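You operate a simulated robot arm through the tools that you are given. There is no shell and no other tool. Be economical: measure what you need, move in short steps, check, and stop when the job is done.

The job below is to be done with a simulated two-armed robot. You get a single attempt, and the scene is never put back.

## Task
Zero the dial, switch off, then hold the test box and pull both plugs out onto the trolley top.
Where things are to end (x, y in the base frame): black plug within 0.06 m of [0.39, 0.17]; grey plug within 0.06 m of [0.39, 0.29].
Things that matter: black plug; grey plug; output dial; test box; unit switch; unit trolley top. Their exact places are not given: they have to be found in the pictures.

It is judged by the outcome, as a careful person would: the job done as asked, and still so three seconds after it is handed in. It fails if anything else is knocked over, pushed out of place, dropped, spilled or broken.

## Robot
Two 6-joint arms with two-finger parallel grippers on one trunk, on a base that drives. Base frame: it is fixed to the floor where the robot stands at the start and does not move with it; the origin is under the middle of the robot, x ahead of it, y to its left, z up. Readings come in m, rad, newtons and seconds.
The left shoulder is at the start at [0.06, 0.187, 1.247], the right one opposite. With the tool pointing down near the work surface each hand reaches from about 0.1 to 0.56 m from the robot's upright axis, wherever it stands, measured 20 degrees to its own side. Places, roughly: black plug (10x3x3 cm) [0.4, 0.5, 0.8]; grey plug (10x3x3 cm) [0.4, 0.5, 0.8]; output dial [0.5, 0, 0.9]; unit switch [0.6, 0, 0.9]; unit trolley top [0.5, 0.3, 0.8]. Payload 1.57 kg a hand.
Tool frame (each hand has its own): the origin (TCP) lies between the finger pads and is the grasp point; the fingertips stand 0.03 m ahead of it; z points along the fingers, y is the line along which they close. The gripper opens to 0.11 m. The fingers are 0.024 m wide and 0.012 m thick; the gripper's body (0.048 by 0.112 m) begins 0.078 m behind the TCP.
Orientation is that of the tool frame in the base frame, as a unit quaternion [x, y, z, w]. With the fingers straight down and closing along the base's y, the tool's x points along the base's -x, its y along +y and its z along -z.

## Interface
- The arms move only by the tool play_rows. It takes "left_motion", "right_motion" or both (then of equal length, played together; a hand with none holds still); each is a list of rows, each a list of 6 numbers: the shift along the tool's x, y, z in m, then the turn, a rotation vector about the tool's x, y, z in rad. In form: [[dx, dy, dz, rx, ry, rz], ...]. A call has 1 to 8 rows; each row is the pose to reach, as a shift and turn from the pose commanded when the call began, along the tool's axes at that moment. "left_hand" and "right_hand" are, for a hand that has rows, the opening in per cent of the stroke, from 0 (shut) to 100 (fully open), set as the call begins (left out, the last holds). Rows are played at 5 a second. More than 0.05 m and 0.15 rad between two rows, or a gripper value outside its range, and nothing of the call is played. A pose out of reach is approached as far as the arm can. The call stops where the force on the tool passes 40 N (or 10 N more than at its start, if that is more) or the arm is blocked; 0.2 s more then pass. Each finger travels about 0.153 m/s and halts on what it meets, pressing with about 23 N; the grip force reading is that of the motor and also rises with nothing between the fingers. The clock runs only during rows and for 0.2 s after the last one: add rows that repeat a pose to give the fingers time. The reply holds the time, the measured pose of the TCP, the force on the tool along the base axes, the opening and the grip force, in the units named above and with some noise, with the torque about the TCP (base axes, N m) and any sound that the robot's microphone picked up.
- Cameras (640 x 400 px; columns grow to the right, rows downward): "scene" is now at [0.0058, 0.0292, 1.7804]; the picture's right is [0.38, -0.92, 0.00], its down [-0.76, -0.31, -0.58] and it looks along [0.53, 0.22, -0.82] (base axes); focal length 284 px, centre (320, 200). "left" rides on the left gripper at [0.07, -0.016, -0.141] in its tool frame; the picture's right is [0.23, 0.97, 0.00], its down [-0.86, 0.20, -0.48] and it looks along [-0.47, 0.11, 0.88] (tool axes); focal length 222 px, centre (320, 200). "right" rides on the right gripper at [0.07, 0.016, -0.141] in its tool frame; the picture's right is [-0.23, 0.97, 0.00], its down [-0.86, -0.20, -0.48] and it looks along [-0.47, -0.11, 0.88] (tool axes); focal length 222 px, centre (320, 200).
- snapshot(camera): a new picture of that camera. No time passes.
- move_column(by): slides the trunk up (or, below 0, down) by that many m; the arms and the scene camera ride with it, the base frame stays. It gives what a move gives, with no picture.
- base_move(legs): drives the robot by 1 to 6 legs, each [ahead, left, turn to the left] in m, m and rad, along the robot's own axes; the way and the turn of a leg run together, so that a leg with both is an arc; at most 1.5 m and 3.142 rad a leg. The arms and the cameras ride along, it lands a little off, and it stops where it bumps. It gives what a move gives.
- head_to(pan, tilt): turns the head with the scene camera to pan (to the left, within 1.501 rad either way) and tilt (down, from -0.506 to 1.204), counted from straight ahead of the robot. It gives what a move gives.
- point_at(camera, pixels): for up to 12 pixels [column, row] of the newest picture of that camera ("zoom" is the newest enlarged one), the place [x, y, z] in the base frame of the surface seen there, good to about 0.002 m. No time passes.
- enlarge(camera, box): a new picture of the part [left, top, right, bottom] of that camera's present view, enlarged. No time passes.
- hand_in(): hands the job in; it is judged then, once.

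Go step by step. Measure first, check grasps and placings, and put right what went wrong. The budget is 80 turns and 62 pictures, counting those below and the enlarged ones. Unless the task says otherwise, let go and move clear before handing in, and close with one line.

The tools are called as a command line: name --argument value ..., lists and objects as JSON in quotes. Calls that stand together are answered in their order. play_rows: Moves the arms, as the interface text tells. Its arguments: {"type":"object","properties":{"left_motion":{"type":"array"},"left_hand":{"type":"number"},"right_motion":{"type":"array"},"right_hand":{"type":"number"}},"required":[]} The other tools are called the same way: move_column (by) slides the trunk up or down; base_move (legs) drives the base; head_to (pan, tilt) turns the head that bears the scene camera; snapshot (camera) takes a picture; point_at (camera, pixels) gives the place of the surface under pixels of a picture; enlarge (camera, box) takes an enlarged picture of a part of a camera's view; hand_in () hands the job in.

At the start:

```text
t: 0.0
left_ee_pos: [0.3205, 0.4167, 1.2644]
left_ee_rot: [0.0, 1.0, 0.0, 0.0]
left_contact_force: [-0.5, -0.6, 0.9]
left_ft_torque: [-0.01, 0.0, -0.03]
left_grip_width: 0.11
left_grip_force: 0.1
right_ee_pos: [0.3362, 0.0654, 1.2048]
right_ee_rot: [0.0, 1.0, 0.0, 0.0]
right_contact_force: [0.1, -0.2, 0.5]
right_ft_torque: [0.02, 0.01, -0.01]
right_grip_width: 0.11
right_grip_force: 0.1
trunk travel left (down, up): [-0.875, 0.115]
robot x, y, heading: [0.0031, 0.0015, -0.001]
head pan, tilt: [0.391, 0.956]
```

scene: 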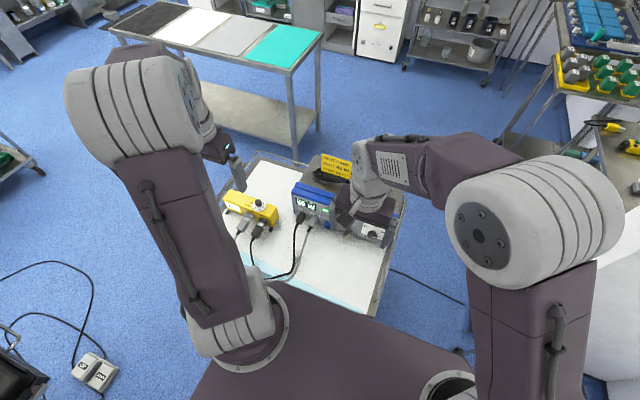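
right: 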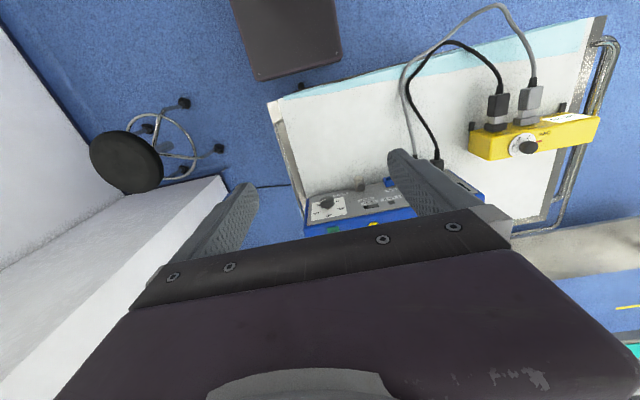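
left: 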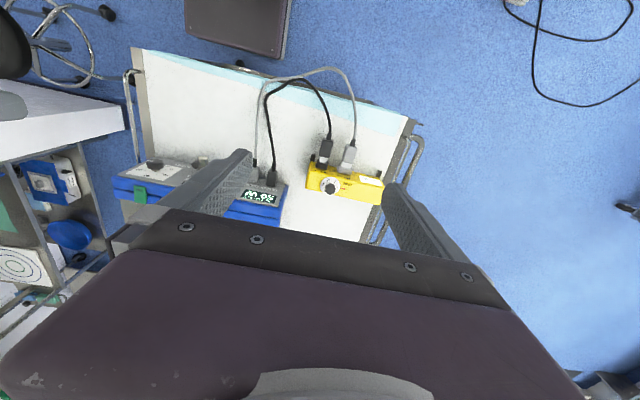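

The pictures show a yellow test box with two plugs (left view near 335,160) and a blue unit with the dial (right view near 325,203). I'll enlarge both to find the parts.

enlarge --camera "right" --box '[290, 140, 450, 240]'

enlarge --camera "left" --box '[240, 100, 400, 220]'

enlarge --camera "scene" --box '[200, 140, 420, 300]'

point_at --camera "right" --pixels '[[325, 203], [526, 147], [497, 102], [533, 100], [472, 128], [595, 118], [390, 182], [362, 187], [437, 160], [470, 155], [345, 215], [285, 100]]'

point_at --camera "left" --pixels '[[330, 186], [327, 148], [350, 155], [322, 163], [345, 168], [310, 180], [380, 190], [155, 164], [200, 160], [270, 178], [140, 55], [410, 120]]'

```text
4.00 times, centred on (370, 190) of right
```

zoom: 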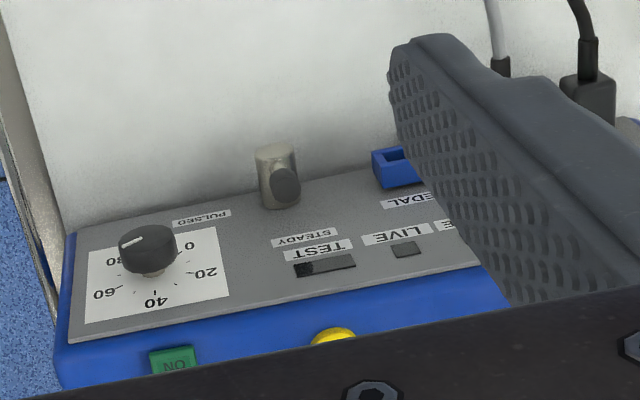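

```text
3.33 times, centred on (320, 160) of left
```

zoom: 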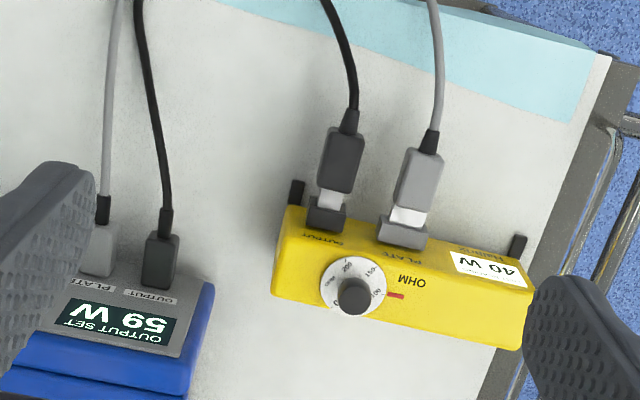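

```text
2.50 times, centred on (310, 220) of scene
```

zoom: 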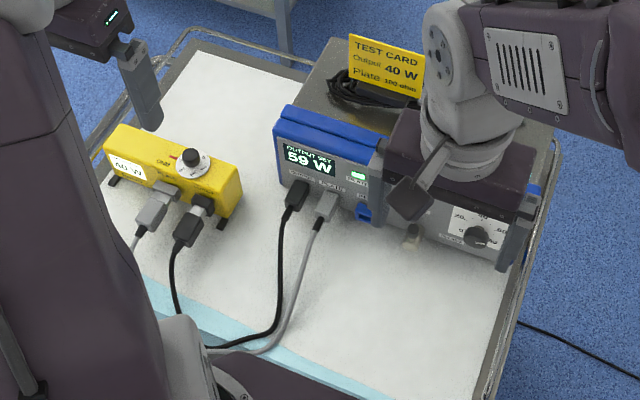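

```text
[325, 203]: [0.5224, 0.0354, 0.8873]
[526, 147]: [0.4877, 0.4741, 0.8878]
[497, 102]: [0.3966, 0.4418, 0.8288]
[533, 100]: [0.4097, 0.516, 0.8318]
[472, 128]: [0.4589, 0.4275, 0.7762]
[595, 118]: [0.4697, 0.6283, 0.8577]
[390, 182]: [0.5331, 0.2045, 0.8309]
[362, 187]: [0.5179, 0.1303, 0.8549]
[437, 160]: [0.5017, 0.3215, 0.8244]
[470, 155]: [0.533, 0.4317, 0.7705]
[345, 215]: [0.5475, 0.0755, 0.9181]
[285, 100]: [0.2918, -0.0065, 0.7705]
```

```text
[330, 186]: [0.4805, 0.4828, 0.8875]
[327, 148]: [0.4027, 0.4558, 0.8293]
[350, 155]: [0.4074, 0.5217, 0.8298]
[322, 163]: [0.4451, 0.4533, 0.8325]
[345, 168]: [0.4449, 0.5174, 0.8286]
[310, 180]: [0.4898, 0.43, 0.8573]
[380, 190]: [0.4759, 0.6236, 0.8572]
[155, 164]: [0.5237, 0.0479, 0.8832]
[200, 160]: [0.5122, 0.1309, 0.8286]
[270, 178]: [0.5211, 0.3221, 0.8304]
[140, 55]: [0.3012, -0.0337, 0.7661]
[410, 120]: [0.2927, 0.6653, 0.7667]
```

The dial is near [0.522, 0.04, 0.885], the display reads 59 W, and a green "ON" part is at the unit's upper side. I'll move the right hand aside so the head camera can see the unit.

play_rows --right_motion '[[0, -0.05, 0, 0, 0, 0], [0, -0.1, 0, 0, 0, 0], [0, -0.15, 0, 0, 0, 0], [0, -0.2, 0, 0, 0, 0], [0, -0.2, 0, 0, 0, 0]]'

enlarge --camera "scene" --box '[290, 140, 420, 250]'

snapshot --camera "right"

```text
t: 1.2
left_ee_pos: [0.3199, 0.4167, 1.264]
left_ee_rot: [0.0, 1.0, 0.001, -0.001]
left_contact_force: [1.2, 0.3, -0.4]
left_ft_torque: [0.0, 0.0, -0.02]
left_grip_width: 0.1103
left_grip_force: 0.0
right_ee_pos: [0.3385, -0.1321, 1.2047]
right_ee_rot: [0.001, 1.0, 0.0, 0.0]
right_contact_force: [0.5, -0.5, -0.2]
right_ft_torque: [-0.03, -0.02, 0.0]
right_grip_width: 0.1102
right_grip_force: 0.2
trunk travel left (down, up): [-0.875, 0.115]
robot x, y, heading: [0.0007, 0.0017, 0.004]
head pan, tilt: [0.391, 0.956]
```

```text
3.64 times, centred on (355, 195) of scene
```

zoom: 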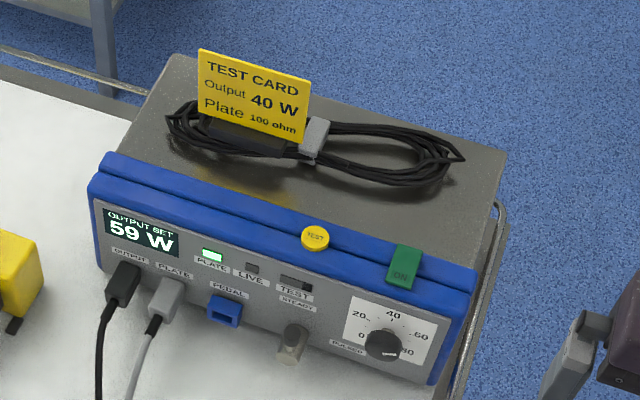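

```text
54 pictures are left
```

right: 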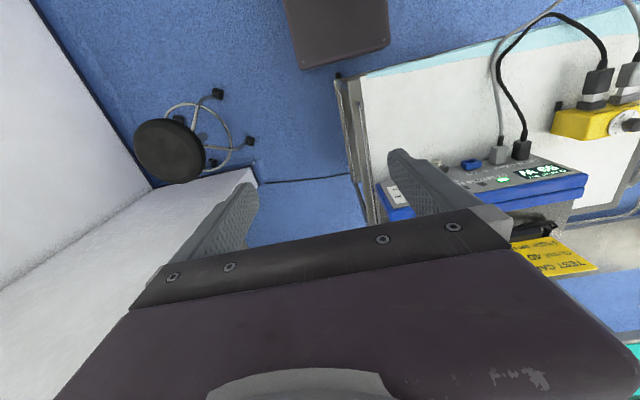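

Clear view: the green ON rocker is at (403,267) in the zoom and the dial knob at (383,345). I'll zoom closer and measure.

point_at --camera "zoom" --pixels '[[383, 345], [355, 300], [350, 345], [435, 310], [428, 375], [300, 265], [403, 250], [403, 278], [315, 233], [290, 350], [455, 280], [250, 255]]'

enlarge --camera "scene" --box '[380, 200, 424, 250]'

```text
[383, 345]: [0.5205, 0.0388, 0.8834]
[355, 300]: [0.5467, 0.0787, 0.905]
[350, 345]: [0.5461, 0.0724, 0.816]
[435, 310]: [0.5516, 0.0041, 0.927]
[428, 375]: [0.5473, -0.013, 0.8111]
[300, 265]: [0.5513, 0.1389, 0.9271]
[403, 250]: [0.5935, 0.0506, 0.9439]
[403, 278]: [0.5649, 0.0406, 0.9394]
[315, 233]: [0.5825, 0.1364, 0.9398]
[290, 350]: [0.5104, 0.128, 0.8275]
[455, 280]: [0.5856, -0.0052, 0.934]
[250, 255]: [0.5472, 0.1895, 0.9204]
```

```text
8.00 times, centred on (402, 225) of scene
```

zoom: 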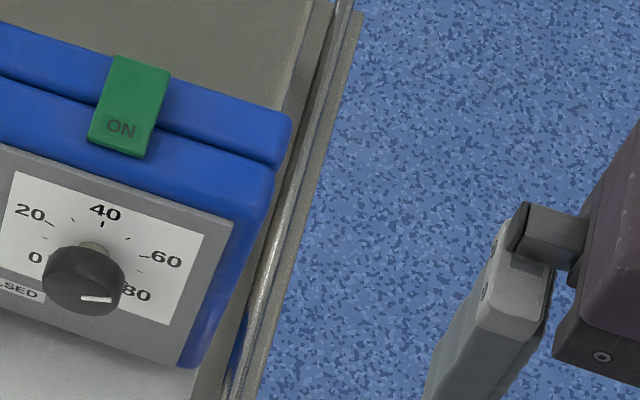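

Face is vertical at x≈0.547, knob front at x≈0.52, pointer near 59 up-right; zero is lower-left, so about 200° counter-clockwise in two or more grips. I'll pitch the right hand to point forward.

play_rows --right_hand 50 --right_motion '[[-0.01, 0, 0, 0, -0.15, 0], [-0.02, 0, 0, 0, -0.3, 0], [-0.03, 0, 0, 0, -0.45, 0], [-0.04, 0, 0, 0, -0.6, 0], [-0.05, 0, 0, 0, -0.75, 0], [-0.06, 0, 0, 0, -0.9, 0], [-0.07, 0, 0, 0, -1.05, 0], [-0.08, 0, 0, 0, -1.2, 0]]'

play_rows --right_motion '[[0, 0, 0, 0, -0.15, 0], [0, 0, 0, 0, -0.3, 0], [0, 0, 0, 0, -0.371, 0], [0, 0, 0, 0, -0.371, 0]]'

```text
t: 3.0
left_ee_pos: [0.3193, 0.4168, 1.264]
left_ee_rot: [0.0, 1.0, 0.0, 0.0]
left_contact_force: [-0.3, -0.1, 0.7]
left_ft_torque: [-0.02, -0.03, 0.02]
left_grip_width: 0.1102
left_grip_force: 0.0
right_ee_pos: [0.4756, -0.0838, 1.2606]
right_ee_rot: [-0.005, 0.83, -0.015, 0.557]
right_contact_force: [0.1, 0.4, -0.1]
right_ft_torque: [-0.03, -0.02, 0.0]
right_grip_width: 0.0552
right_grip_force: 0.0
right hand out of reach, approached as far as the arm can: row 4, 5, 6, 7, 8
trunk travel left (down, up): [-0.875, 0.115]
robot x, y, heading: [0.0016, -0.0001, -0.001]
head pan, tilt: [0.391, 0.956]
```

```text
t: 4.0
left_ee_pos: [0.32, 0.4163, 1.2652]
left_ee_rot: [0.0, 1.0, 0.0, 0.0]
left_contact_force: [-0.3, -0.1, -0.1]
left_ft_torque: [0.0, -0.03, 0.01]
left_grip_width: 0.1099
left_grip_force: 0.0
right_ee_pos: [0.4866, -0.0691, 1.3641]
right_ee_rot: [-0.003, 0.709, -0.005, 0.705]
right_contact_force: [-0.3, 0.0, -0.1]
right_ft_torque: [-0.02, -0.02, -0.01]
right_grip_width: 0.0549
right_grip_force: 0.0
right hand out of reach, approached as far as the arm can: row 1, 2, 3, 4
trunk travel left (down, up): [-0.875, 0.115]
robot x, y, heading: [0.0004, 0.0006, -0.002]
head pan, tilt: [0.391, 0.956]
```

The hand is now forward-pointing (tool z along +x) but too high for its reach limits. I'll bring it down in steps.

play_rows --right_motion '[[0.04, 0, 0, 0, 0, 0], [0.08, 0, 0, 0, 0, 0], [0.12, 0, 0, 0, 0, 0], [0.16, 0, 0, 0, 0, 0], [0.2, 0, 0, 0, 0, 0], [0.2, 0, 0, 0, 0, 0]]'

```text
t: 5.4
left_ee_pos: [0.3204, 0.4168, 1.2643]
left_ee_rot: [0.0, 1.0, 0.0, 0.0]
left_contact_force: [0.1, -0.5, 0.9]
left_ft_torque: [-0.02, 0.04, -0.02]
left_grip_width: 0.1099
left_grip_force: 0.1
right_ee_pos: [0.5666, 0.0178, 1.2434]
right_ee_rot: [-0.001, 0.708, -0.004, 0.706]
right_contact_force: [0.6, -0.2, -0.5]
right_ft_torque: [-0.02, 0.0, -0.04]
right_grip_width: 0.055
right_grip_force: 0.0
right hand out of reach, approached as far as the arm can: row 1, 2, 3, 4, 5, 6
trunk travel left (down, up): [-0.875, 0.115]
robot x, y, heading: [-0.0006, -0.0018, -0.001]
head pan, tilt: [0.391, 0.956]
```

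The reply shows (0.567, 0.018, 1.243) reached, away from what I asked, so I'll probe where horizontal pointing is reachable while still high over the unit.

play_rows --right_motion '[[0, 0.04, 0.05, 0, 0, 0], [0, 0.08, 0.08, 0, 0, 0], [0, 0.12, 0.12, 0, 0, 0], [0, 0.16, 0.15, 0, 0, 0], [0, 0.16, 0.15, 0, 0, 0]]'

snapshot --camera "scene"

```text
refused: row 1 steps farther than a row can; nothing moved
```

```text
52 pictures are left
```

scene: 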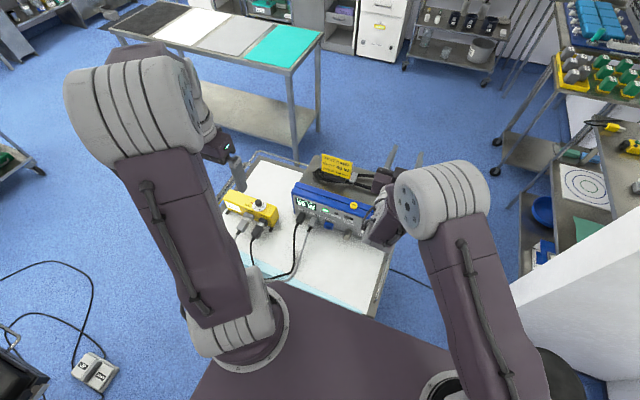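

The step was too long; I'll repeat the probe with shorter steps.

play_rows --right_motion '[[0, 0.03, 0.03, 0, 0, 0], [0, 0.06, 0.06, 0, 0, 0], [0, 0.09, 0.09, 0, 0, 0], [0, 0.12, 0.12, 0, 0, 0], [0, 0.15, 0.15, 0, 0, 0], [0, 0.15, 0.15, 0, 0, 0]]'

```text
t: 6.8
left_ee_pos: [0.3201, 0.416, 1.2635]
left_ee_rot: [0.0, 1.0, 0.0, -0.001]
left_contact_force: [1.0, -0.3, -1.4]
left_ft_torque: [0.01, -0.03, 0.03]
left_grip_width: 0.11
left_grip_force: 0.1
right_ee_pos: [0.7081, 0.1566, 1.2448]
right_ee_rot: [0.0, 0.708, 0.001, 0.707]
right_contact_force: [-0.6, -0.5, 1.0]
right_ft_torque: [-0.01, 0.02, 0.03]
right_grip_width: 0.0552
right_grip_force: 0.1
right hand out of reach, approached as far as the arm can: row 5, 6
trunk travel left (down, up): [-0.875, 0.115]
robot x, y, heading: [-0.0031, 0.0011, 0.002]
head pan, tilt: [0.391, 0.956]
```

References are taken from the reached pose, and rows up to about (0.69, 0.14) were reachable. I'll step back over the unit and test downward.

play_rows --right_motion '[[0, -0.03, -0.02, 0, 0, 0], [0, -0.06, -0.04, 0, 0, 0], [0, -0.09, -0.06, 0, 0, 0], [0, -0.115, -0.08, 0, 0, 0], [0.03, -0.115, -0.08, 0, 0, 0], [0.06, -0.115, -0.08, 0, 0, 0], [0.1, -0.115, -0.08, 0, 0, 0], [0.1, -0.115, -0.08, 0, 0, 0]]'

```text
t: 8.6
left_ee_pos: [0.3208, 0.4166, 1.2644]
left_ee_rot: [0.0, 1.0, -0.001, 0.001]
left_contact_force: [-0.5, -0.4, -0.3]
left_ft_torque: [0.02, -0.02, 0.01]
left_grip_width: 0.1101
left_grip_force: 0.0
right_ee_pos: [0.6278, 0.0437, 1.1432]
right_ee_rot: [0.0, 0.707, 0.0, 0.707]
right_contact_force: [0.5, 0.3, -0.2]
right_ft_torque: [0.0, -0.01, 0.01]
right_grip_width: 0.0552
right_grip_force: 0.1
trunk travel left (down, up): [-0.875, 0.115]
robot x, y, heading: [-0.0042, 0.0023, 0.001]
head pan, tilt: [0.391, 0.956]
```

Horizontal works at (0.628, 0.044, 1.143). I'll retract to test how close in x it can go at this height.

play_rows --right_motion '[[0, 0, -0.03, 0, 0, 0], [0, 0, -0.06, 0, 0, 0], [0, 0, -0.1, 0, 0, 0], [0, 0, -0.14, 0, 0, 0], [0.03, 0, -0.14, 0, 0, 0], [0.06, 0, -0.14, 0, 0, 0], [0.06, 0, -0.14, 0, 0, 0]]'

```text
t: 10.2
left_ee_pos: [0.3202, 0.4162, 1.265]
left_ee_rot: [0.001, 1.0, 0.001, -0.001]
left_contact_force: [0.3, -0.2, -0.2]
left_ft_torque: [-0.01, -0.03, -0.02]
left_grip_width: 0.1099
left_grip_force: 0.1
right_ee_pos: [0.528, 0.0941, 1.087]
right_ee_rot: [0.0, 0.707, -0.003, 0.708]
right_contact_force: [-0.1, 0.4, 0.5]
right_ft_torque: [0.0, 0.0, 0.02]
right_grip_width: 0.055
right_grip_force: 0.1
right hand out of reach, approached as far as the arm can: row 2, 3, 4, 5, 6, 7
trunk travel left (down, up): [-0.875, 0.115]
robot x, y, heading: [0.0033, 0.0011, -0.0]
head pan, tilt: [0.391, 0.956]
```

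Horizontal pointing needs about 0.56–0.72 m from the shoulder, so I should back the robot up and shift left. I'll check floor obstacles first.

point_at --camera "scene" --pixels '[[95, 372], [20, 375], [85, 290], [5, 330], [40, 265], [250, 340], [300, 320], [330, 375], [225, 355], [385, 285], [195, 380], [550, 270]]'

head_to --pan 1.4 --tilt 0.9

snapshot --camera "scene"

```text
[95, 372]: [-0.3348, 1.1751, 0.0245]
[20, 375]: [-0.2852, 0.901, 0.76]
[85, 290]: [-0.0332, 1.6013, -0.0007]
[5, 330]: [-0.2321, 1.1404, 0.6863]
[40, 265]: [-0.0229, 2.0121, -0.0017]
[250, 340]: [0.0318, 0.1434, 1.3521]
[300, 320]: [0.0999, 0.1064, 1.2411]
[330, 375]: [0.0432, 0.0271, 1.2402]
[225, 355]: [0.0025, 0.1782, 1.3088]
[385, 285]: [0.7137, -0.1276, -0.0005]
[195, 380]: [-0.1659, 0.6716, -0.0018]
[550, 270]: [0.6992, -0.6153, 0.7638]
```

```text
t: 11.5
left_ee_pos: [0.3209, 0.4162, 1.2636]
left_ee_rot: [0.0, 1.0, 0.0, 0.0]
left_contact_force: [0.3, -1.1, -0.9]
left_ft_torque: [0.01, 0.01, -0.03]
left_grip_width: 0.11
left_grip_force: 0.0
right_ee_pos: [0.5285, 0.0944, 1.0862]
right_ee_rot: [-0.002, 0.707, 0.0, 0.707]
right_contact_force: [-0.3, -0.3, -0.2]
right_ft_torque: [0.0, 0.0, 0.02]
right_grip_width: 0.0552
right_grip_force: 0.2
trunk travel left (down, up): [-0.875, 0.115]
robot x, y, heading: [0.0005, -0.0004, 0.004]
head pan, tilt: [1.4, 0.901]
```

```text
51 pictures are left
```

scene: 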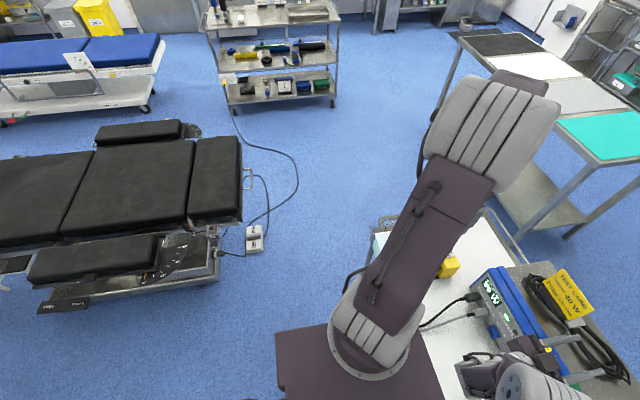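

The operating table lies to the left and behind; I'll measure its nearest edge before driving.

point_at --camera "scene" --pixels '[[240, 218], [150, 285], [218, 275], [253, 240], [250, 180], [280, 335], [310, 390], [285, 390]]'

```text
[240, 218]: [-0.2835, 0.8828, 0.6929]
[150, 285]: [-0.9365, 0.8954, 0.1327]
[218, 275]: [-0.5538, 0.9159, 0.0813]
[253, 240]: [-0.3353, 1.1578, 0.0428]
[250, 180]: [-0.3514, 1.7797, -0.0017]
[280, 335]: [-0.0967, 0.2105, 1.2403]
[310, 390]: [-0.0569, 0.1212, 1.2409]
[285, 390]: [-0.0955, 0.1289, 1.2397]
```

The table edge is at y≈0.88, so shifting left by 0.23 m and back by 0.17 m is safe. Driving.

base_move --legs '[[-0.17, 0, 0], [0, 0.23, 0]]'

head_to --pan -0.1 --tilt 0.85

snapshot --camera "scene"

```text
t: 14.2
left_ee_pos: [0.1524, 0.6428, 1.2652]
left_ee_rot: [-0.002, 1.0, 0.0, 0.0]
left_contact_force: [0.0, -0.9, -1.0]
left_ft_torque: [0.02, -0.01, 0.01]
left_grip_width: 0.1099
left_grip_force: 0.1
right_ee_pos: [0.3602, 0.3238, 1.0868]
right_ee_rot: [0.0, 0.707, 0.0, 0.707]
right_contact_force: [0.2, -0.4, -0.1]
right_ft_torque: [0.02, -0.02, 0.0]
right_grip_width: 0.055
right_grip_force: 0.2
trunk travel left (down, up): [-0.875, 0.115]
robot x, y, heading: [-0.1687, 0.2264, -0.003]
head pan, tilt: [1.4, 0.901]
```

```text
t: 15.8
left_ee_pos: [0.1519, 0.6443, 1.2637]
left_ee_rot: [-0.001, 1.0, 0.0, -0.001]
left_contact_force: [-0.9, 0.8, 0.1]
left_ft_torque: [0.0, 0.04, 0.01]
left_grip_width: 0.1099
left_grip_force: 0.1
right_ee_pos: [0.36, 0.3239, 1.0867]
right_ee_rot: [-0.001, 0.707, -0.002, 0.707]
right_contact_force: [0.4, -0.4, 0.8]
right_ft_torque: [0.0, 0.01, 0.01]
right_grip_width: 0.0551
right_grip_force: 0.1
trunk travel left (down, up): [-0.875, 0.115]
robot x, y, heading: [-0.1683, 0.2287, 0.005]
head pan, tilt: [-0.099, 0.85]
```

```text
50 pictures are left
```

scene: 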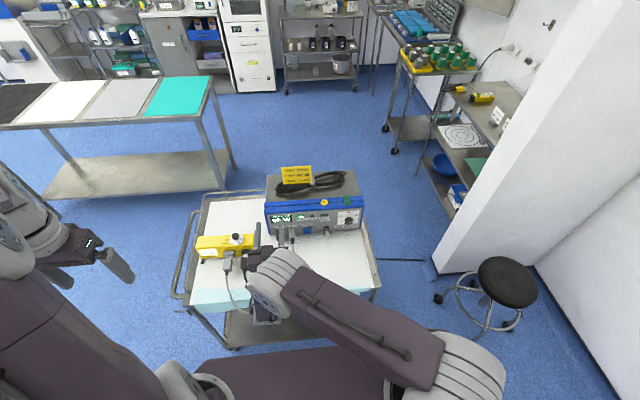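

The unit face is now clearly visible. I'll zoom to measure the knob and label before approaching.

enlarge --camera "scene" --box '[318, 192, 374, 237]'

```text
8.89 times, centred on (346, 214) of scene
```

zoom: 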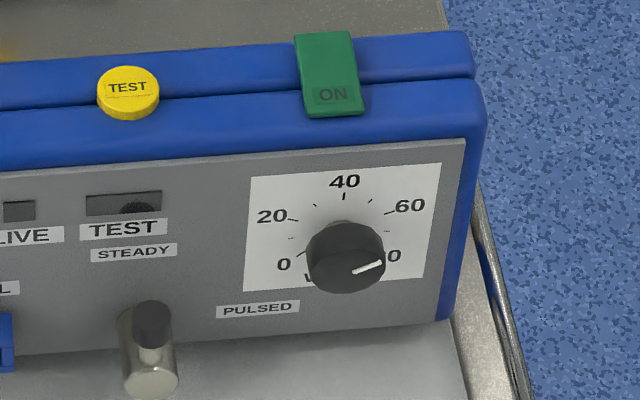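

point_at --camera "zoom" --pixels '[[345, 262], [310, 262], [382, 258], [345, 288], [297, 255], [344, 197], [392, 212], [293, 219], [249, 180], [435, 275], [328, 50], [333, 95]]'

```text
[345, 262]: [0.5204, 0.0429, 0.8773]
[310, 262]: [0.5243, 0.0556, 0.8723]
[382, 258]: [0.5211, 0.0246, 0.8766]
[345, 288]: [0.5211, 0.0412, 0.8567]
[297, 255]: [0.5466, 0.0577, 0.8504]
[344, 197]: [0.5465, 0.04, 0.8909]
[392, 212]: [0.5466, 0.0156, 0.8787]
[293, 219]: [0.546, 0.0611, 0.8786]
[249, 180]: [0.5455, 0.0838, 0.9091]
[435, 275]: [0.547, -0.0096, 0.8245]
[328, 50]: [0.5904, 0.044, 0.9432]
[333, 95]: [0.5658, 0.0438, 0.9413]
```

The knob centre is about (0.52, 0.040, 0.867), radius ≈0.016, zero tick around -120°. I'll move the right hand in front of it, high first.

play_rows --right_motion '[[0, -0.036, 0.03, 0, 0, 0], [0, -0.072, 0.06, 0, 0, 0], [0, -0.108, 0.08, 0, 0, 0], [0, -0.144, 0.09, 0, 0, 0], [0, -0.18, 0.1, 0, 0, 0], [0, -0.216, 0.105, 0, 0, 0], [0, -0.252, 0.105, 0, 0, 0], [0, -0.285, 0.105, 0, 0, 0]]'

play_rows --right_motion '[[0.03, 0, 0, 0, 0, 0.12], [0.06, 0, 0, 0, 0, 0.24], [0.09, 0, 0, 0, 0, 0.36], [0.12, 0, 0, 0, 0, 0.48], [0.12, 0, 0, 0, 0, 0.6], [0.12, 0, 0, 0, 0, 0.75], [0.12, 0, 0, 0, 0, 0.75]]'

```text
t: 17.6
left_ee_pos: [0.1521, 0.6465, 1.2637]
left_ee_rot: [-0.001, 1.0, 0.001, 0.001]
left_contact_force: [0.3, 0.0, 0.2]
left_ft_torque: [0.02, -0.03, -0.01]
left_grip_width: 0.1102
left_grip_force: 0.1
right_ee_pos: [0.4987, 0.1098, 1.0824]
right_ee_rot: [-0.007, 0.708, -0.045, 0.705]
right_contact_force: [0.7, 0.0, 0.1]
right_ft_torque: [-0.02, -0.02, -0.03]
right_grip_width: 0.0552
right_grip_force: 0.0
right hand out of reach, approached as far as the arm can: row 1, 2, 3, 4, 5, 6, 7, 8
trunk travel left (down, up): [-0.875, 0.115]
robot x, y, heading: [-0.1663, 0.2262, 0.001]
head pan, tilt: [-0.099, 0.85]
```

```text
t: 19.2
left_ee_pos: [0.1521, 0.6465, 1.2638]
left_ee_rot: [-0.001, 1.0, 0.0, 0.0]
left_contact_force: [-0.4, 0.7, 0.1]
left_ft_torque: [-0.01, 0.02, -0.01]
left_grip_width: 0.1101
left_grip_force: 0.1
right_ee_pos: [0.5349, 0.1978, 1.0249]
right_ee_rot: [0.259, 0.688, 0.147, 0.661]
right_contact_force: [-1.0, 0.2, 1.4]
right_ft_torque: [-0.01, -0.04, 0.0]
right_grip_width: 0.055
right_grip_force: 0.1
right hand out of reach, approached as far as the arm can: row 1, 2, 3, 4, 5, 6, 7
trunk travel left (down, up): [-0.875, 0.115]
robot x, y, heading: [-0.1683, 0.227, 0.003]
head pan, tilt: [-0.099, 0.85]
```

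Horizontal pose needs the hand higher relative to the shoulder, so I'll raise both hands, straighten the right hand, then lower the trunk.

play_rows --right_motion '[[-0.035, 0.014, -0.012, -0.02, -0.005, -0.074], [-0.07, 0.027, -0.024, -0.04, -0.01, -0.148], [-0.104, 0.041, -0.036, -0.06, -0.015, -0.222], [-0.139, 0.055, -0.048, -0.08, -0.02, -0.296], [-0.174, 0.068, -0.06, -0.1, -0.025, -0.37], [-0.209, 0.082, -0.072, -0.12, -0.03, -0.444], [-0.243, 0.095, -0.084, -0.14, -0.035, -0.52], [-0.278, 0.109, -0.096, -0.16, -0.04, -0.59]]' --left_motion '[[0, 0, -0.02, 0, 0, 0], [0, 0, -0.04, 0, 0, 0], [0, 0, -0.06, 0, 0, 0], [0, 0, -0.08, 0, 0, 0], [0, 0, -0.1, 0, 0, 0], [0, 0, -0.12, 0, 0, 0], [0, 0, -0.14, 0, 0, 0], [0, 0, -0.15, 0, 0, 0]]'

```text
t: 21.1
left_ee_pos: [0.1534, 0.6445, 1.4144]
left_ee_rot: [-0.001, 1.0, 0.0, 0.001]
left_contact_force: [0.0, 0.0, -0.7]
left_ft_torque: [-0.01, -0.02, -0.02]
left_grip_width: 0.1099
left_grip_force: 0.2
right_ee_pos: [0.6329, 0.2144, 1.2435]
right_ee_rot: [0.036, 0.711, 0.009, 0.702]
right_contact_force: [-1.5, 0.0, -0.5]
right_ft_torque: [0.02, -0.11, 0.0]
right_grip_width: 0.0552
right_grip_force: 0.1
right hand out of reach, approached as far as the arm can: row 1, 2, 3, 4, 5, 6, 7, 8
trunk travel left (down, up): [-0.875, 0.115]
robot x, y, heading: [-0.1683, 0.2289, 0.005]
head pan, tilt: [-0.099, 0.85]
```

The hand is at (0.633, 0.214, 1.2435), still horizontal. I'll back the base 0.25 m to clear the unit, then lower the trunk 0.36 m so the dial is level with the shoulder.

base_move --legs '[[-0.25, 0, 0]]'

play_rows --right_motion '[[0, -0.03, 0, -0.02, -0.005, -0.03], [0, -0.06, 0, -0.038, -0.012, -0.064], [0, -0.09, 0, -0.038, -0.012, -0.064], [0, -0.12, 0, -0.038, -0.012, -0.064], [0, -0.15, 0, -0.038, -0.012, -0.064], [0, -0.174, 0, -0.038, -0.012, -0.064], [0, -0.174, 0, -0.038, -0.012, -0.064]]'

```text
t: 22.8
left_ee_pos: [-0.0834, 0.6439, 1.414]
left_ee_rot: [-0.001, 1.0, 0.0, -0.001]
left_contact_force: [-0.1, 0.1, 0.3]
left_ft_torque: [-0.02, -0.01, -0.02]
left_grip_width: 0.11
left_grip_force: 0.3
right_ee_pos: [0.3941, 0.2123, 1.2444]
right_ee_rot: [0.037, 0.711, 0.008, 0.702]
right_contact_force: [-0.7, 0.3, 0.5]
right_ft_torque: [0.01, 0.01, 0.02]
right_grip_width: 0.055
right_grip_force: 0.1
trunk travel left (down, up): [-0.875, 0.115]
robot x, y, heading: [-0.4104, 0.2285, -0.003]
head pan, tilt: [-0.099, 0.85]
```

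```text
t: 24.4
left_ee_pos: [-0.0867, 0.6443, 1.4147]
left_ee_rot: [-0.001, 1.0, 0.0, 0.0]
left_contact_force: [-0.1, -1.0, 0.5]
left_ft_torque: [0.02, 0.0, 0.02]
left_grip_width: 0.1101
left_grip_force: 0.1
right_ee_pos: [0.4193, 0.0731, 1.23]
right_ee_rot: [0.001, 0.708, -0.002, 0.707]
right_contact_force: [0.1, 1.1, -0.4]
right_ft_torque: [0.01, -0.01, 0.04]
right_grip_width: 0.0553
right_grip_force: 0.1
right hand out of reach, approached as far as the arm can: row 1, 2, 3, 4, 5, 6, 7
trunk travel left (down, up): [-0.875, 0.115]
robot x, y, heading: [-0.4068, 0.226, -0.002]
head pan, tilt: [-0.099, 0.85]
```

Now at (0.419, 0.073, 1.23). I'll test retracting straight back to learn which limit binds.

play_rows --right_motion '[[0, -0.01, -0.02, 0, 0, 0], [0, -0.02, -0.04, 0, 0, 0], [0, -0.03, -0.06, 0, 0, 0], [0, -0.033, -0.08, 0, 0, 0], [0, -0.033, -0.1, 0, 0, 0], [0, -0.033, -0.1, 0, 0, 0]]'

snapshot --camera "scene"

```text
t: 25.8
left_ee_pos: [-0.087, 0.6438, 1.4148]
left_ee_rot: [-0.001, 1.0, 0.0, -0.001]
left_contact_force: [0.4, -0.4, -0.2]
left_ft_torque: [-0.03, 0.02, 0.03]
left_grip_width: 0.11
left_grip_force: 0.1
right_ee_pos: [0.4187, 0.0736, 1.2287]
right_ee_rot: [0.002, 0.707, -0.002, 0.707]
right_contact_force: [0.0, 0.1, 0.0]
right_ft_torque: [-0.02, 0.0, 0.01]
right_grip_width: 0.0552
right_grip_force: 0.0
right hand out of reach, approached as far as the arm can: row 1, 2, 3, 4, 5, 6
trunk travel left (down, up): [-0.875, 0.115]
robot x, y, heading: [-0.4078, 0.2259, 0.003]
head pan, tilt: [-0.099, 0.85]
```

```text
48 pictures are left
```

scene: 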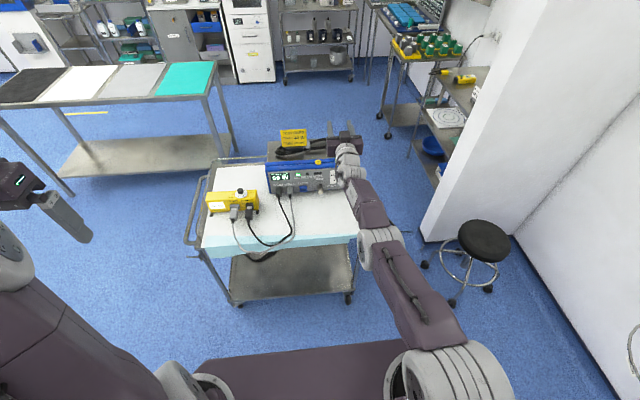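

point_at --camera "scene" --pixels '[[450, 365], [420, 310], [380, 245], [370, 205], [348, 165], [345, 140], [340, 130], [400, 385], [353, 185]]'

```text
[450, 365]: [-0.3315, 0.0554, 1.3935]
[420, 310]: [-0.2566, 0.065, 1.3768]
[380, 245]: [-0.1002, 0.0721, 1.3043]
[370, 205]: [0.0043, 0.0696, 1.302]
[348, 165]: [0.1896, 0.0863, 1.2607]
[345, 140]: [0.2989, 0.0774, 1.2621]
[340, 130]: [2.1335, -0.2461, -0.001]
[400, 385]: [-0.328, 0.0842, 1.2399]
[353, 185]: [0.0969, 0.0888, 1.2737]
```

The arm is nearly straight and seems stuck there. I'll retract with the tool pitched down, then pitch up again to find the true limit.

play_rows --right_motion '[[0, 0, -0.02, 0, 0.12, 0], [0, -0.01, -0.04, 0, 0.24, 0], [0, -0.02, -0.06, 0, 0.36, 0], [0, -0.03, -0.08, 0, 0.48, 0], [0, -0.034, -0.1, 0, 0.6, 0], [0, -0.034, -0.12, 0, 0.7, 0], [0, -0.034, -0.14, 0, 0.8, 0], [0, -0.034, -0.14, 0, 0.8, 0]]'

play_rows --right_motion '[[0, 0, 0, 0, -0.1, 0], [0, 0, 0, 0, -0.2, 0], [0, 0, 0, 0, -0.3, 0], [0, 0, 0, 0, -0.4, 0], [0, 0, 0, 0, -0.5, 0], [0, 0, 0, 0, -0.6, 0], [0, 0, 0, 0, -0.7, 0], [0, 0, 0, 0, -0.8, 0]]'

```text
t: 27.6
left_ee_pos: [-0.0872, 0.6445, 1.4138]
left_ee_rot: [-0.001, 1.0, 0.0, 0.0]
left_contact_force: [0.0, -0.1, 0.3]
left_ft_torque: [0.01, -0.01, 0.01]
left_grip_width: 0.11
left_grip_force: 0.0
right_ee_pos: [0.3536, 0.0406, 1.2424]
right_ee_rot: [0.001, 0.927, -0.001, 0.376]
right_contact_force: [-0.1, -0.5, -0.4]
right_ft_torque: [0.01, -0.02, 0.0]
right_grip_width: 0.0552
right_grip_force: 0.1
right hand out of reach, approached as far as the arm can: row 1, 2, 3, 4, 5, 6, 7, 8
trunk travel left (down, up): [-0.875, 0.115]
robot x, y, heading: [-0.41, 0.2275, 0.002]
head pan, tilt: [-0.099, 0.85]
```

```text
t: 29.4
left_ee_pos: [-0.0861, 0.6432, 1.4137]
left_ee_rot: [0.0, 1.0, 0.0, 0.0]
left_contact_force: [-0.7, -0.6, 0.8]
left_ft_torque: [0.03, 0.01, -0.01]
left_grip_width: 0.11
left_grip_force: 0.2
right_ee_pos: [0.4193, 0.0325, 1.2286]
right_ee_rot: [0.0, 0.706, 0.0, 0.708]
right_contact_force: [-0.2, -0.4, 0.6]
right_ft_torque: [0.02, -0.01, 0.0]
right_grip_width: 0.055
right_grip_force: 0.0
right hand out of reach, approached as far as the arm can: row 1, 2, 3, 4, 5, 6, 7, 8
trunk travel left (down, up): [-0.875, 0.115]
robot x, y, heading: [-0.4047, 0.2286, 0.002]
head pan, tilt: [-0.099, 0.85]
```

The arm is sitting at its fully straight singular pose, which is why retracting fails. I'll break out by going back to tool-down close in, which forces the elbow to bend.

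play_rows --right_motion '[[0, 0, -0.045, 0, 0.15, 0], [0, 0, -0.09, 0, 0.3, 0], [0.01, 0, -0.135, 0, 0.45, 0], [0.02, 0, -0.18, 0, 0.6, 0], [0.03, 0, -0.225, 0, 0.75, 0], [0.04, 0, -0.27, 0, 0.9, 0], [0.05, 0, -0.31, 0, 1.05, 0], [0.05, 0, -0.35, 0, 1.2, 0]]'

play_rows --right_motion '[[0, 0, 0, 0, 0.12, 0], [0, 0, 0, 0, 0.24, 0], [0, 0, 0, 0, 0.37, 0], [0, 0, 0, 0, 0.37, 0]]'

```text
t: 31.2
left_ee_pos: [-0.0876, 0.6435, 1.4149]
left_ee_rot: [-0.001, 1.0, 0.0, 0.0]
left_contact_force: [0.1, 0.0, -0.1]
left_ft_torque: [-0.01, 0.0, 0.03]
left_grip_width: 0.1101
left_grip_force: 0.0
right_ee_pos: [0.0729, 0.0371, 1.1737]
right_ee_rot: [0.002, 0.983, 0.0, 0.184]
right_contact_force: [-0.1, -0.1, 0.2]
right_ft_torque: [0.03, 0.01, 0.03]
right_grip_width: 0.0552
right_grip_force: 0.1
right hand out of reach, approached as far as the arm can: row 1, 2
trunk travel left (down, up): [-0.875, 0.115]
robot x, y, heading: [-0.4081, 0.2292, -0.002]
head pan, tilt: [-0.099, 0.85]
```

```text
t: 32.2
left_ee_pos: [-0.0867, 0.6439, 1.4133]
left_ee_rot: [-0.001, 1.0, 0.0, 0.0]
left_contact_force: [-0.1, -0.2, 0.9]
left_ft_torque: [-0.01, -0.01, -0.01]
left_grip_width: 0.1102
left_grip_force: 0.0
right_ee_pos: [0.0716, 0.0368, 1.1748]
right_ee_rot: [0.001, 1.0, 0.0, 0.001]
right_contact_force: [0.0, -0.5, -0.4]
right_ft_torque: [-0.02, 0.01, -0.02]
right_grip_width: 0.0547
right_grip_force: 0.1
trunk travel left (down, up): [-0.875, 0.115]
robot x, y, heading: [-0.4049, 0.2271, 0.003]
head pan, tilt: [-0.099, 0.85]
```

Now unstuck, tool-down at (0.072, 0.037, 1.175). I'll pitch up swinging about the wrist so that it stays inside the reachable volume.

play_rows --right_motion '[[-0.035, 0, 0.008, 0, -0.15, 0], [-0.069, 0, 0.011, 0, -0.3, 0], [-0.101, 0, 0.008, 0, -0.45, 0], [-0.131, 0, 0, 0, -0.6, 0], [-0.157, 0, -0.012, 0, -0.75, 0], [-0.181, 0, -0.029, 0, -0.9, 0], [-0.199, 0, -0.049, 0, -1.05, 0], [-0.212, 0, -0.071, 0, -1.2, 0]]'

play_rows --right_motion '[[-0.021, 0, -0.004, 0, -0.124, 0], [-0.042, 0, -0.009, 0, -0.247, 0], [-0.064, 0, -0.013, 0, -0.371, 0], [-0.064, 0, -0.013, 0, -0.371, 0]]'

```text
t: 34.0
left_ee_pos: [-0.0873, 0.6442, 1.4133]
left_ee_rot: [0.0, 1.0, -0.001, 0.0]
left_contact_force: [0.5, 0.1, 0.2]
left_ft_torque: [0.01, 0.01, -0.01]
left_grip_width: 0.11
left_grip_force: 0.0
right_ee_pos: [0.2848, 0.0394, 1.2483]
right_ee_rot: [0.001, 0.825, 0.0, 0.566]
right_contact_force: [-0.8, 0.0, 0.3]
right_ft_torque: [0.02, -0.02, 0.0]
right_grip_width: 0.0552
right_grip_force: 0.0
trunk travel left (down, up): [-0.875, 0.115]
robot x, y, heading: [-0.4105, 0.2271, 0.002]
head pan, tilt: [-0.099, 0.85]
```

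```text
t: 35.0
left_ee_pos: [-0.0874, 0.643, 1.4135]
left_ee_rot: [-0.002, 1.0, -0.001, 0.0]
left_contact_force: [-0.1, -0.4, -0.2]
left_ft_torque: [-0.01, -0.03, 0.0]
left_grip_width: 0.1101
left_grip_force: 0.0
right_ee_pos: [0.3022, 0.0386, 1.3192]
right_ee_rot: [0.0, 0.709, 0.0, 0.706]
right_contact_force: [-0.7, 0.3, -0.2]
right_ft_torque: [-0.02, -0.03, 0.01]
right_grip_width: 0.0548
right_grip_force: 0.0
right hand out of reach, approached as far as the arm can: row 3, 4
trunk travel left (down, up): [-0.875, 0.115]
robot x, y, heading: [-0.4088, 0.2285, -0.004]
head pan, tilt: [-0.099, 0.85]
```

Horizontal pose reached at (0.302, 0.039, 1.319), just at its near limit. I'll extend slightly, then lower the trunk 0.45 m so the hand is level with the dial.

play_rows --right_motion '[[0, 0, 0.015, 0, 0, 0], [0, 0, 0.03, 0, 0, 0], [0, 0, 0.035, 0, 0, 0]]'

move_column --by -0.452

snapshot --camera "scene"

```text
t: 35.8
left_ee_pos: [-0.0865, 0.6446, 1.4142]
left_ee_rot: [-0.001, 1.0, 0.0, 0.0]
left_contact_force: [0.1, -0.3, 0.2]
left_ft_torque: [0.0, 0.02, 0.04]
left_grip_width: 0.11
left_grip_force: 0.0
right_ee_pos: [0.3373, 0.0372, 1.3204]
right_ee_rot: [0.001, 0.706, -0.001, 0.708]
right_contact_force: [-0.8, 0.2, 0.2]
right_ft_torque: [-0.01, 0.0, 0.0]
right_grip_width: 0.0554
right_grip_force: 0.0
trunk travel left (down, up): [-0.875, 0.115]
robot x, y, heading: [-0.4131, 0.2273, 0.003]
head pan, tilt: [-0.099, 0.85]
```

```text
refused: -0.452 is not a number from -0.4 to 0.4
```

```text
47 pictures are left
```

scene: 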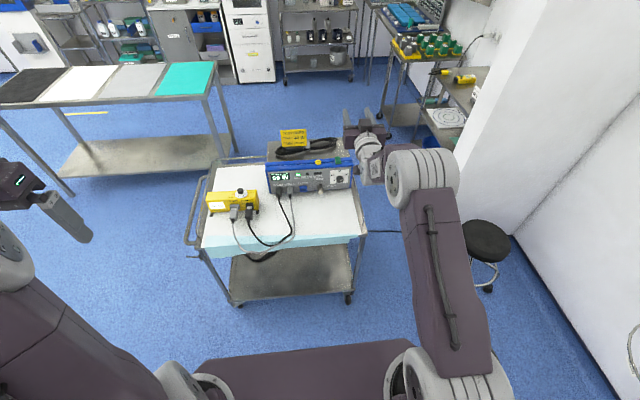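

The column takes at most 0.4 m a move, so I'll split it in two and look again.

move_column --by -0.3

move_column --by -0.153

head_to --pan -0.05 --tilt 0.5

snapshot --camera "scene"

```text
t: 38.8
left_ee_pos: [-0.087, 0.6441, 1.1149]
left_ee_rot: [-0.001, 1.0, 0.0, 0.001]
left_contact_force: [-0.1, 0.4, 0.4]
left_ft_torque: [0.0, 0.0, 0.03]
left_grip_width: 0.1099
left_grip_force: 0.0
right_ee_pos: [0.3388, 0.0379, 1.0208]
right_ee_rot: [0.001, 0.707, -0.001, 0.707]
right_contact_force: [1.1, 0.1, -0.9]
right_ft_torque: [0.02, 0.01, -0.04]
right_grip_width: 0.0548
right_grip_force: 0.0
trunk travel left (down, up): [-0.575, 0.415]
robot x, y, heading: [-0.4109, 0.2333, -0.002]
head pan, tilt: [-0.099, 0.85]
```

```text
t: 40.6
left_ee_pos: [-0.0868, 0.644, 0.9609]
left_ee_rot: [-0.001, 1.0, 0.0, 0.0]
left_contact_force: [0.4, 0.0, 0.4]
left_ft_torque: [0.0, -0.02, 0.0]
left_grip_width: 0.1099
left_grip_force: 0.1
right_ee_pos: [0.3384, 0.038, 0.8686]
right_ee_rot: [0.001, 0.707, -0.001, 0.707]
right_contact_force: [-0.7, 0.1, -0.1]
right_ft_torque: [-0.02, 0.01, -0.04]
right_grip_width: 0.0551
right_grip_force: 0.1
trunk travel left (down, up): [-0.422, 0.568]
robot x, y, heading: [-0.4071, 0.2255, 0.002]
head pan, tilt: [-0.099, 0.85]
```

```text
t: 41.4
left_ee_pos: [-0.087, 0.6454, 0.9614]
left_ee_rot: [-0.001, 1.0, 0.0, 0.0]
left_contact_force: [-0.4, -0.2, 0.0]
left_ft_torque: [-0.01, -0.01, -0.03]
left_grip_width: 0.11
left_grip_force: 0.1
right_ee_pos: [0.3387, 0.0374, 0.8684]
right_ee_rot: [0.001, 0.707, 0.0, 0.708]
right_contact_force: [-0.2, -0.3, -0.1]
right_ft_torque: [0.0, -0.03, 0.02]
right_grip_width: 0.055
right_grip_force: 0.0
trunk travel left (down, up): [-0.422, 0.568]
robot x, y, heading: [-0.4097, 0.2281, 0.006]
head pan, tilt: [-0.051, 0.499]
```

```text
46 pictures are left
```

scene: 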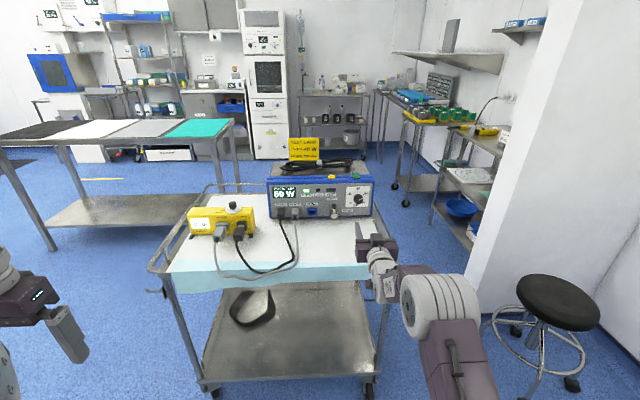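

Clear frontal view. I'll re-measure the knob from here, and roll the hand +0.75 rad as the start of the first turn.

enlarge --camera "scene" --box '[320, 165, 384, 220]'

point_at --camera "scene" --pixels '[[361, 201], [340, 178]]'

play_rows --right_motion '[[0, 0, 0, 0, 0, 0.15], [0, 0, 0, 0, 0, 0.3], [0, 0, 0, 0, 0, 0.45], [0, 0, 0, 0, 0, 0.6], [0, 0, 0, 0, 0, 0.75], [0, 0, 0, 0, 0, 0.9], [0, 0, 0, 0, 0, 0.9]]'

```text
7.27 times, centred on (352, 192) of scene
```

zoom: 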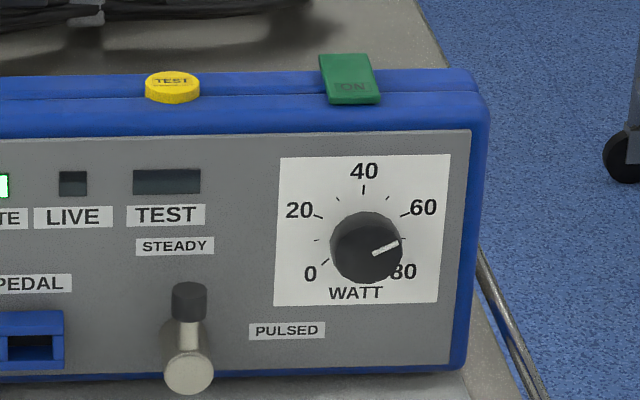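

```text
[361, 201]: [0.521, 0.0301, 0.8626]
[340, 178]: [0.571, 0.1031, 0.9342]
```

```text
t: 43.0
left_ee_pos: [-0.0876, 0.6442, 0.961]
left_ee_rot: [-0.001, 1.0, 0.0, 0.001]
left_contact_force: [0.1, -0.7, -0.2]
left_ft_torque: [0.02, -0.01, 0.01]
left_grip_width: 0.1101
left_grip_force: 0.1
right_ee_pos: [0.3382, 0.0381, 0.8686]
right_ee_rot: [0.309, 0.635, 0.308, 0.637]
right_contact_force: [0.5, -0.9, 0.1]
right_ft_torque: [0.01, -0.01, -0.04]
right_grip_width: 0.0549
right_grip_force: 0.0
trunk travel left (down, up): [-0.422, 0.568]
robot x, y, heading: [-0.4041, 0.227, -0.003]
head pan, tilt: [-0.051, 0.499]
```

point_at --camera "zoom" --pixels '[[367, 252], [334, 255], [400, 255], [367, 278], [367, 232], [364, 190], [404, 215], [322, 218], [324, 263], [280, 157], [437, 303], [349, 60]]'

```text
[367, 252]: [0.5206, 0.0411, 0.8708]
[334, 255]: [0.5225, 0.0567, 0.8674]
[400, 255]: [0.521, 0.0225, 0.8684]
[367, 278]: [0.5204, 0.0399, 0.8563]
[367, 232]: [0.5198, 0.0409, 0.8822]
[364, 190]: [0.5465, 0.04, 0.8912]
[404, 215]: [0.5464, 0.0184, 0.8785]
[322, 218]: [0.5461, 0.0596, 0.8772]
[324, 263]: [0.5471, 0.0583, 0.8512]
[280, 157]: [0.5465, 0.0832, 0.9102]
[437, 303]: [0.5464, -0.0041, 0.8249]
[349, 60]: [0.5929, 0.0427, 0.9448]
```

The knob centre is confirmed at (0.0398, 0.867); the hand is at y 0.038, z 0.8686. Driving forward 0.11 m.

base_move --legs '[[0.11, 0, 0]]'

snapshot --camera "right"

```text
t: 44.2
left_ee_pos: [0.0252, 0.6438, 0.9607]
left_ee_rot: [0.002, 1.0, 0.0, -0.001]
left_contact_force: [-0.6, 0.5, 0.0]
left_ft_torque: [0.01, 0.0, 0.02]
left_grip_width: 0.1098
left_grip_force: 0.1
right_ee_pos: [0.4487, 0.0352, 0.8667]
right_ee_rot: [0.309, 0.636, 0.306, 0.638]
right_contact_force: [0.5, 0.1, -1.3]
right_ft_torque: [0.01, -0.01, 0.03]
right_grip_width: 0.0548
right_grip_force: 0.2
trunk travel left (down, up): [-0.422, 0.568]
robot x, y, heading: [-0.3016, 0.2289, -0.002]
head pan, tilt: [-0.051, 0.499]
```

```text
44 pictures are left
```

right: 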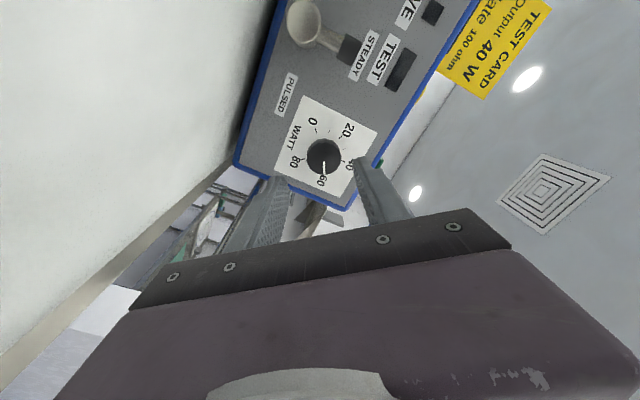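

Alignment looks right with the knob between the fingers. I'll correct y by 4 mm, drive 0.035 m closer so the arm keeps reach, then check.

play_rows --right_motion '[[0.0035, 0.003, 0, 0, 0, 0], [0.0035, 0.003, 0, 0, 0, 0]]'

base_move --legs '[[0.035, 0, 0]]'

enlarge --camera "right" --box '[200, 60, 440, 230]'

```text
t: 44.8
left_ee_pos: [0.0239, 0.6432, 0.9607]
left_ee_rot: [0.0, 1.0, 0.0, 0.0]
left_contact_force: [0.0, -0.1, 0.1]
left_ft_torque: [0.01, 0.05, -0.03]
left_grip_width: 0.1099
left_grip_force: 0.0
right_ee_pos: [0.4494, 0.0408, 0.8682]
right_ee_rot: [0.309, 0.636, 0.306, 0.638]
right_contact_force: [-0.2, -0.3, -0.5]
right_ft_torque: [0.0, 0.02, -0.01]
right_grip_width: 0.055
right_grip_force: 0.1
trunk travel left (down, up): [-0.422, 0.568]
robot x, y, heading: [-0.298, 0.2282, 0.002]
head pan, tilt: [-0.051, 0.499]
```

```text
t: 45.7
left_ee_pos: [0.06, 0.6427, 0.9601]
left_ee_rot: [0.002, 1.0, -0.001, 0.0]
left_contact_force: [1.3, 0.1, -0.2]
left_ft_torque: [0.03, 0.04, 0.02]
left_grip_width: 0.1102
left_grip_force: 0.1
right_ee_pos: [0.4839, 0.0399, 0.8665]
right_ee_rot: [0.31, 0.636, 0.306, 0.637]
right_contact_force: [0.5, 0.1, 0.5]
right_ft_torque: [0.01, 0.0, 0.01]
right_grip_width: 0.055
right_grip_force: 0.1
trunk travel left (down, up): [-0.422, 0.568]
robot x, y, heading: [-0.2622, 0.2286, -0.004]
head pan, tilt: [-0.051, 0.499]
```

```text
2.35 times, centred on (320, 145) of right
```

zoom: 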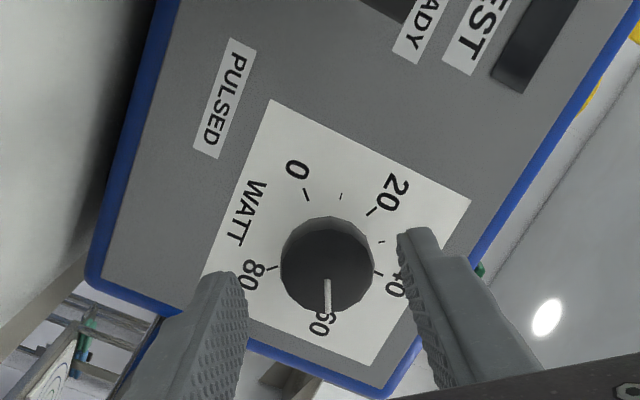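

The TCP is centred on the knob. I'll advance 26 mm and close on it.

play_rows --right_motion '[[0, 0, 0.013, 0, 0, 0], [0, 0, 0.026, 0, 0, 0], [0, 0, 0.026, 0, 0, 0]]'

play_rows --right_hand 0 --right_motion '[[0, 0, 0, 0, 0, 0], [0, 0, 0, 0, 0, 0], [0, 0, 0, 0, 0, 0]]'

```text
t: 46.5
left_ee_pos: [0.0585, 0.6437, 0.9601]
left_ee_rot: [0.001, 1.0, 0.0, 0.0]
left_contact_force: [-0.1, 0.5, 0.1]
left_ft_torque: [0.04, 0.02, 0.03]
left_grip_width: 0.1102
left_grip_force: 0.0
right_ee_pos: [0.5066, 0.0424, 0.868]
right_ee_rot: [0.309, 0.635, 0.306, 0.638]
right_contact_force: [-0.7, -0.3, -0.2]
right_ft_torque: [0.02, -0.01, -0.01]
right_grip_width: 0.0551
right_grip_force: 0.0
trunk travel left (down, up): [-0.422, 0.568]
robot x, y, heading: [-0.2654, 0.2286, 0.002]
head pan, tilt: [-0.051, 0.499]
```

```text
t: 47.3
left_ee_pos: [0.0593, 0.6436, 0.9614]
left_ee_rot: [0.001, 1.0, 0.0, 0.0]
left_contact_force: [0.1, 0.0, -0.1]
left_ft_torque: [0.02, 0.03, 0.01]
left_grip_width: 0.11
left_grip_force: 0.0
right_ee_pos: [0.5068, 0.042, 0.8678]
right_ee_rot: [0.31, 0.635, 0.306, 0.638]
right_contact_force: [0.5, 0.1, 0.4]
right_ft_torque: [0.0, -0.03, 0.03]
right_grip_width: 0.0356
right_grip_force: 42.7
trunk travel left (down, up): [-0.422, 0.568]
robot x, y, heading: [-0.2625, 0.2215, -0.001]
head pan, tilt: [-0.051, 0.499]
```

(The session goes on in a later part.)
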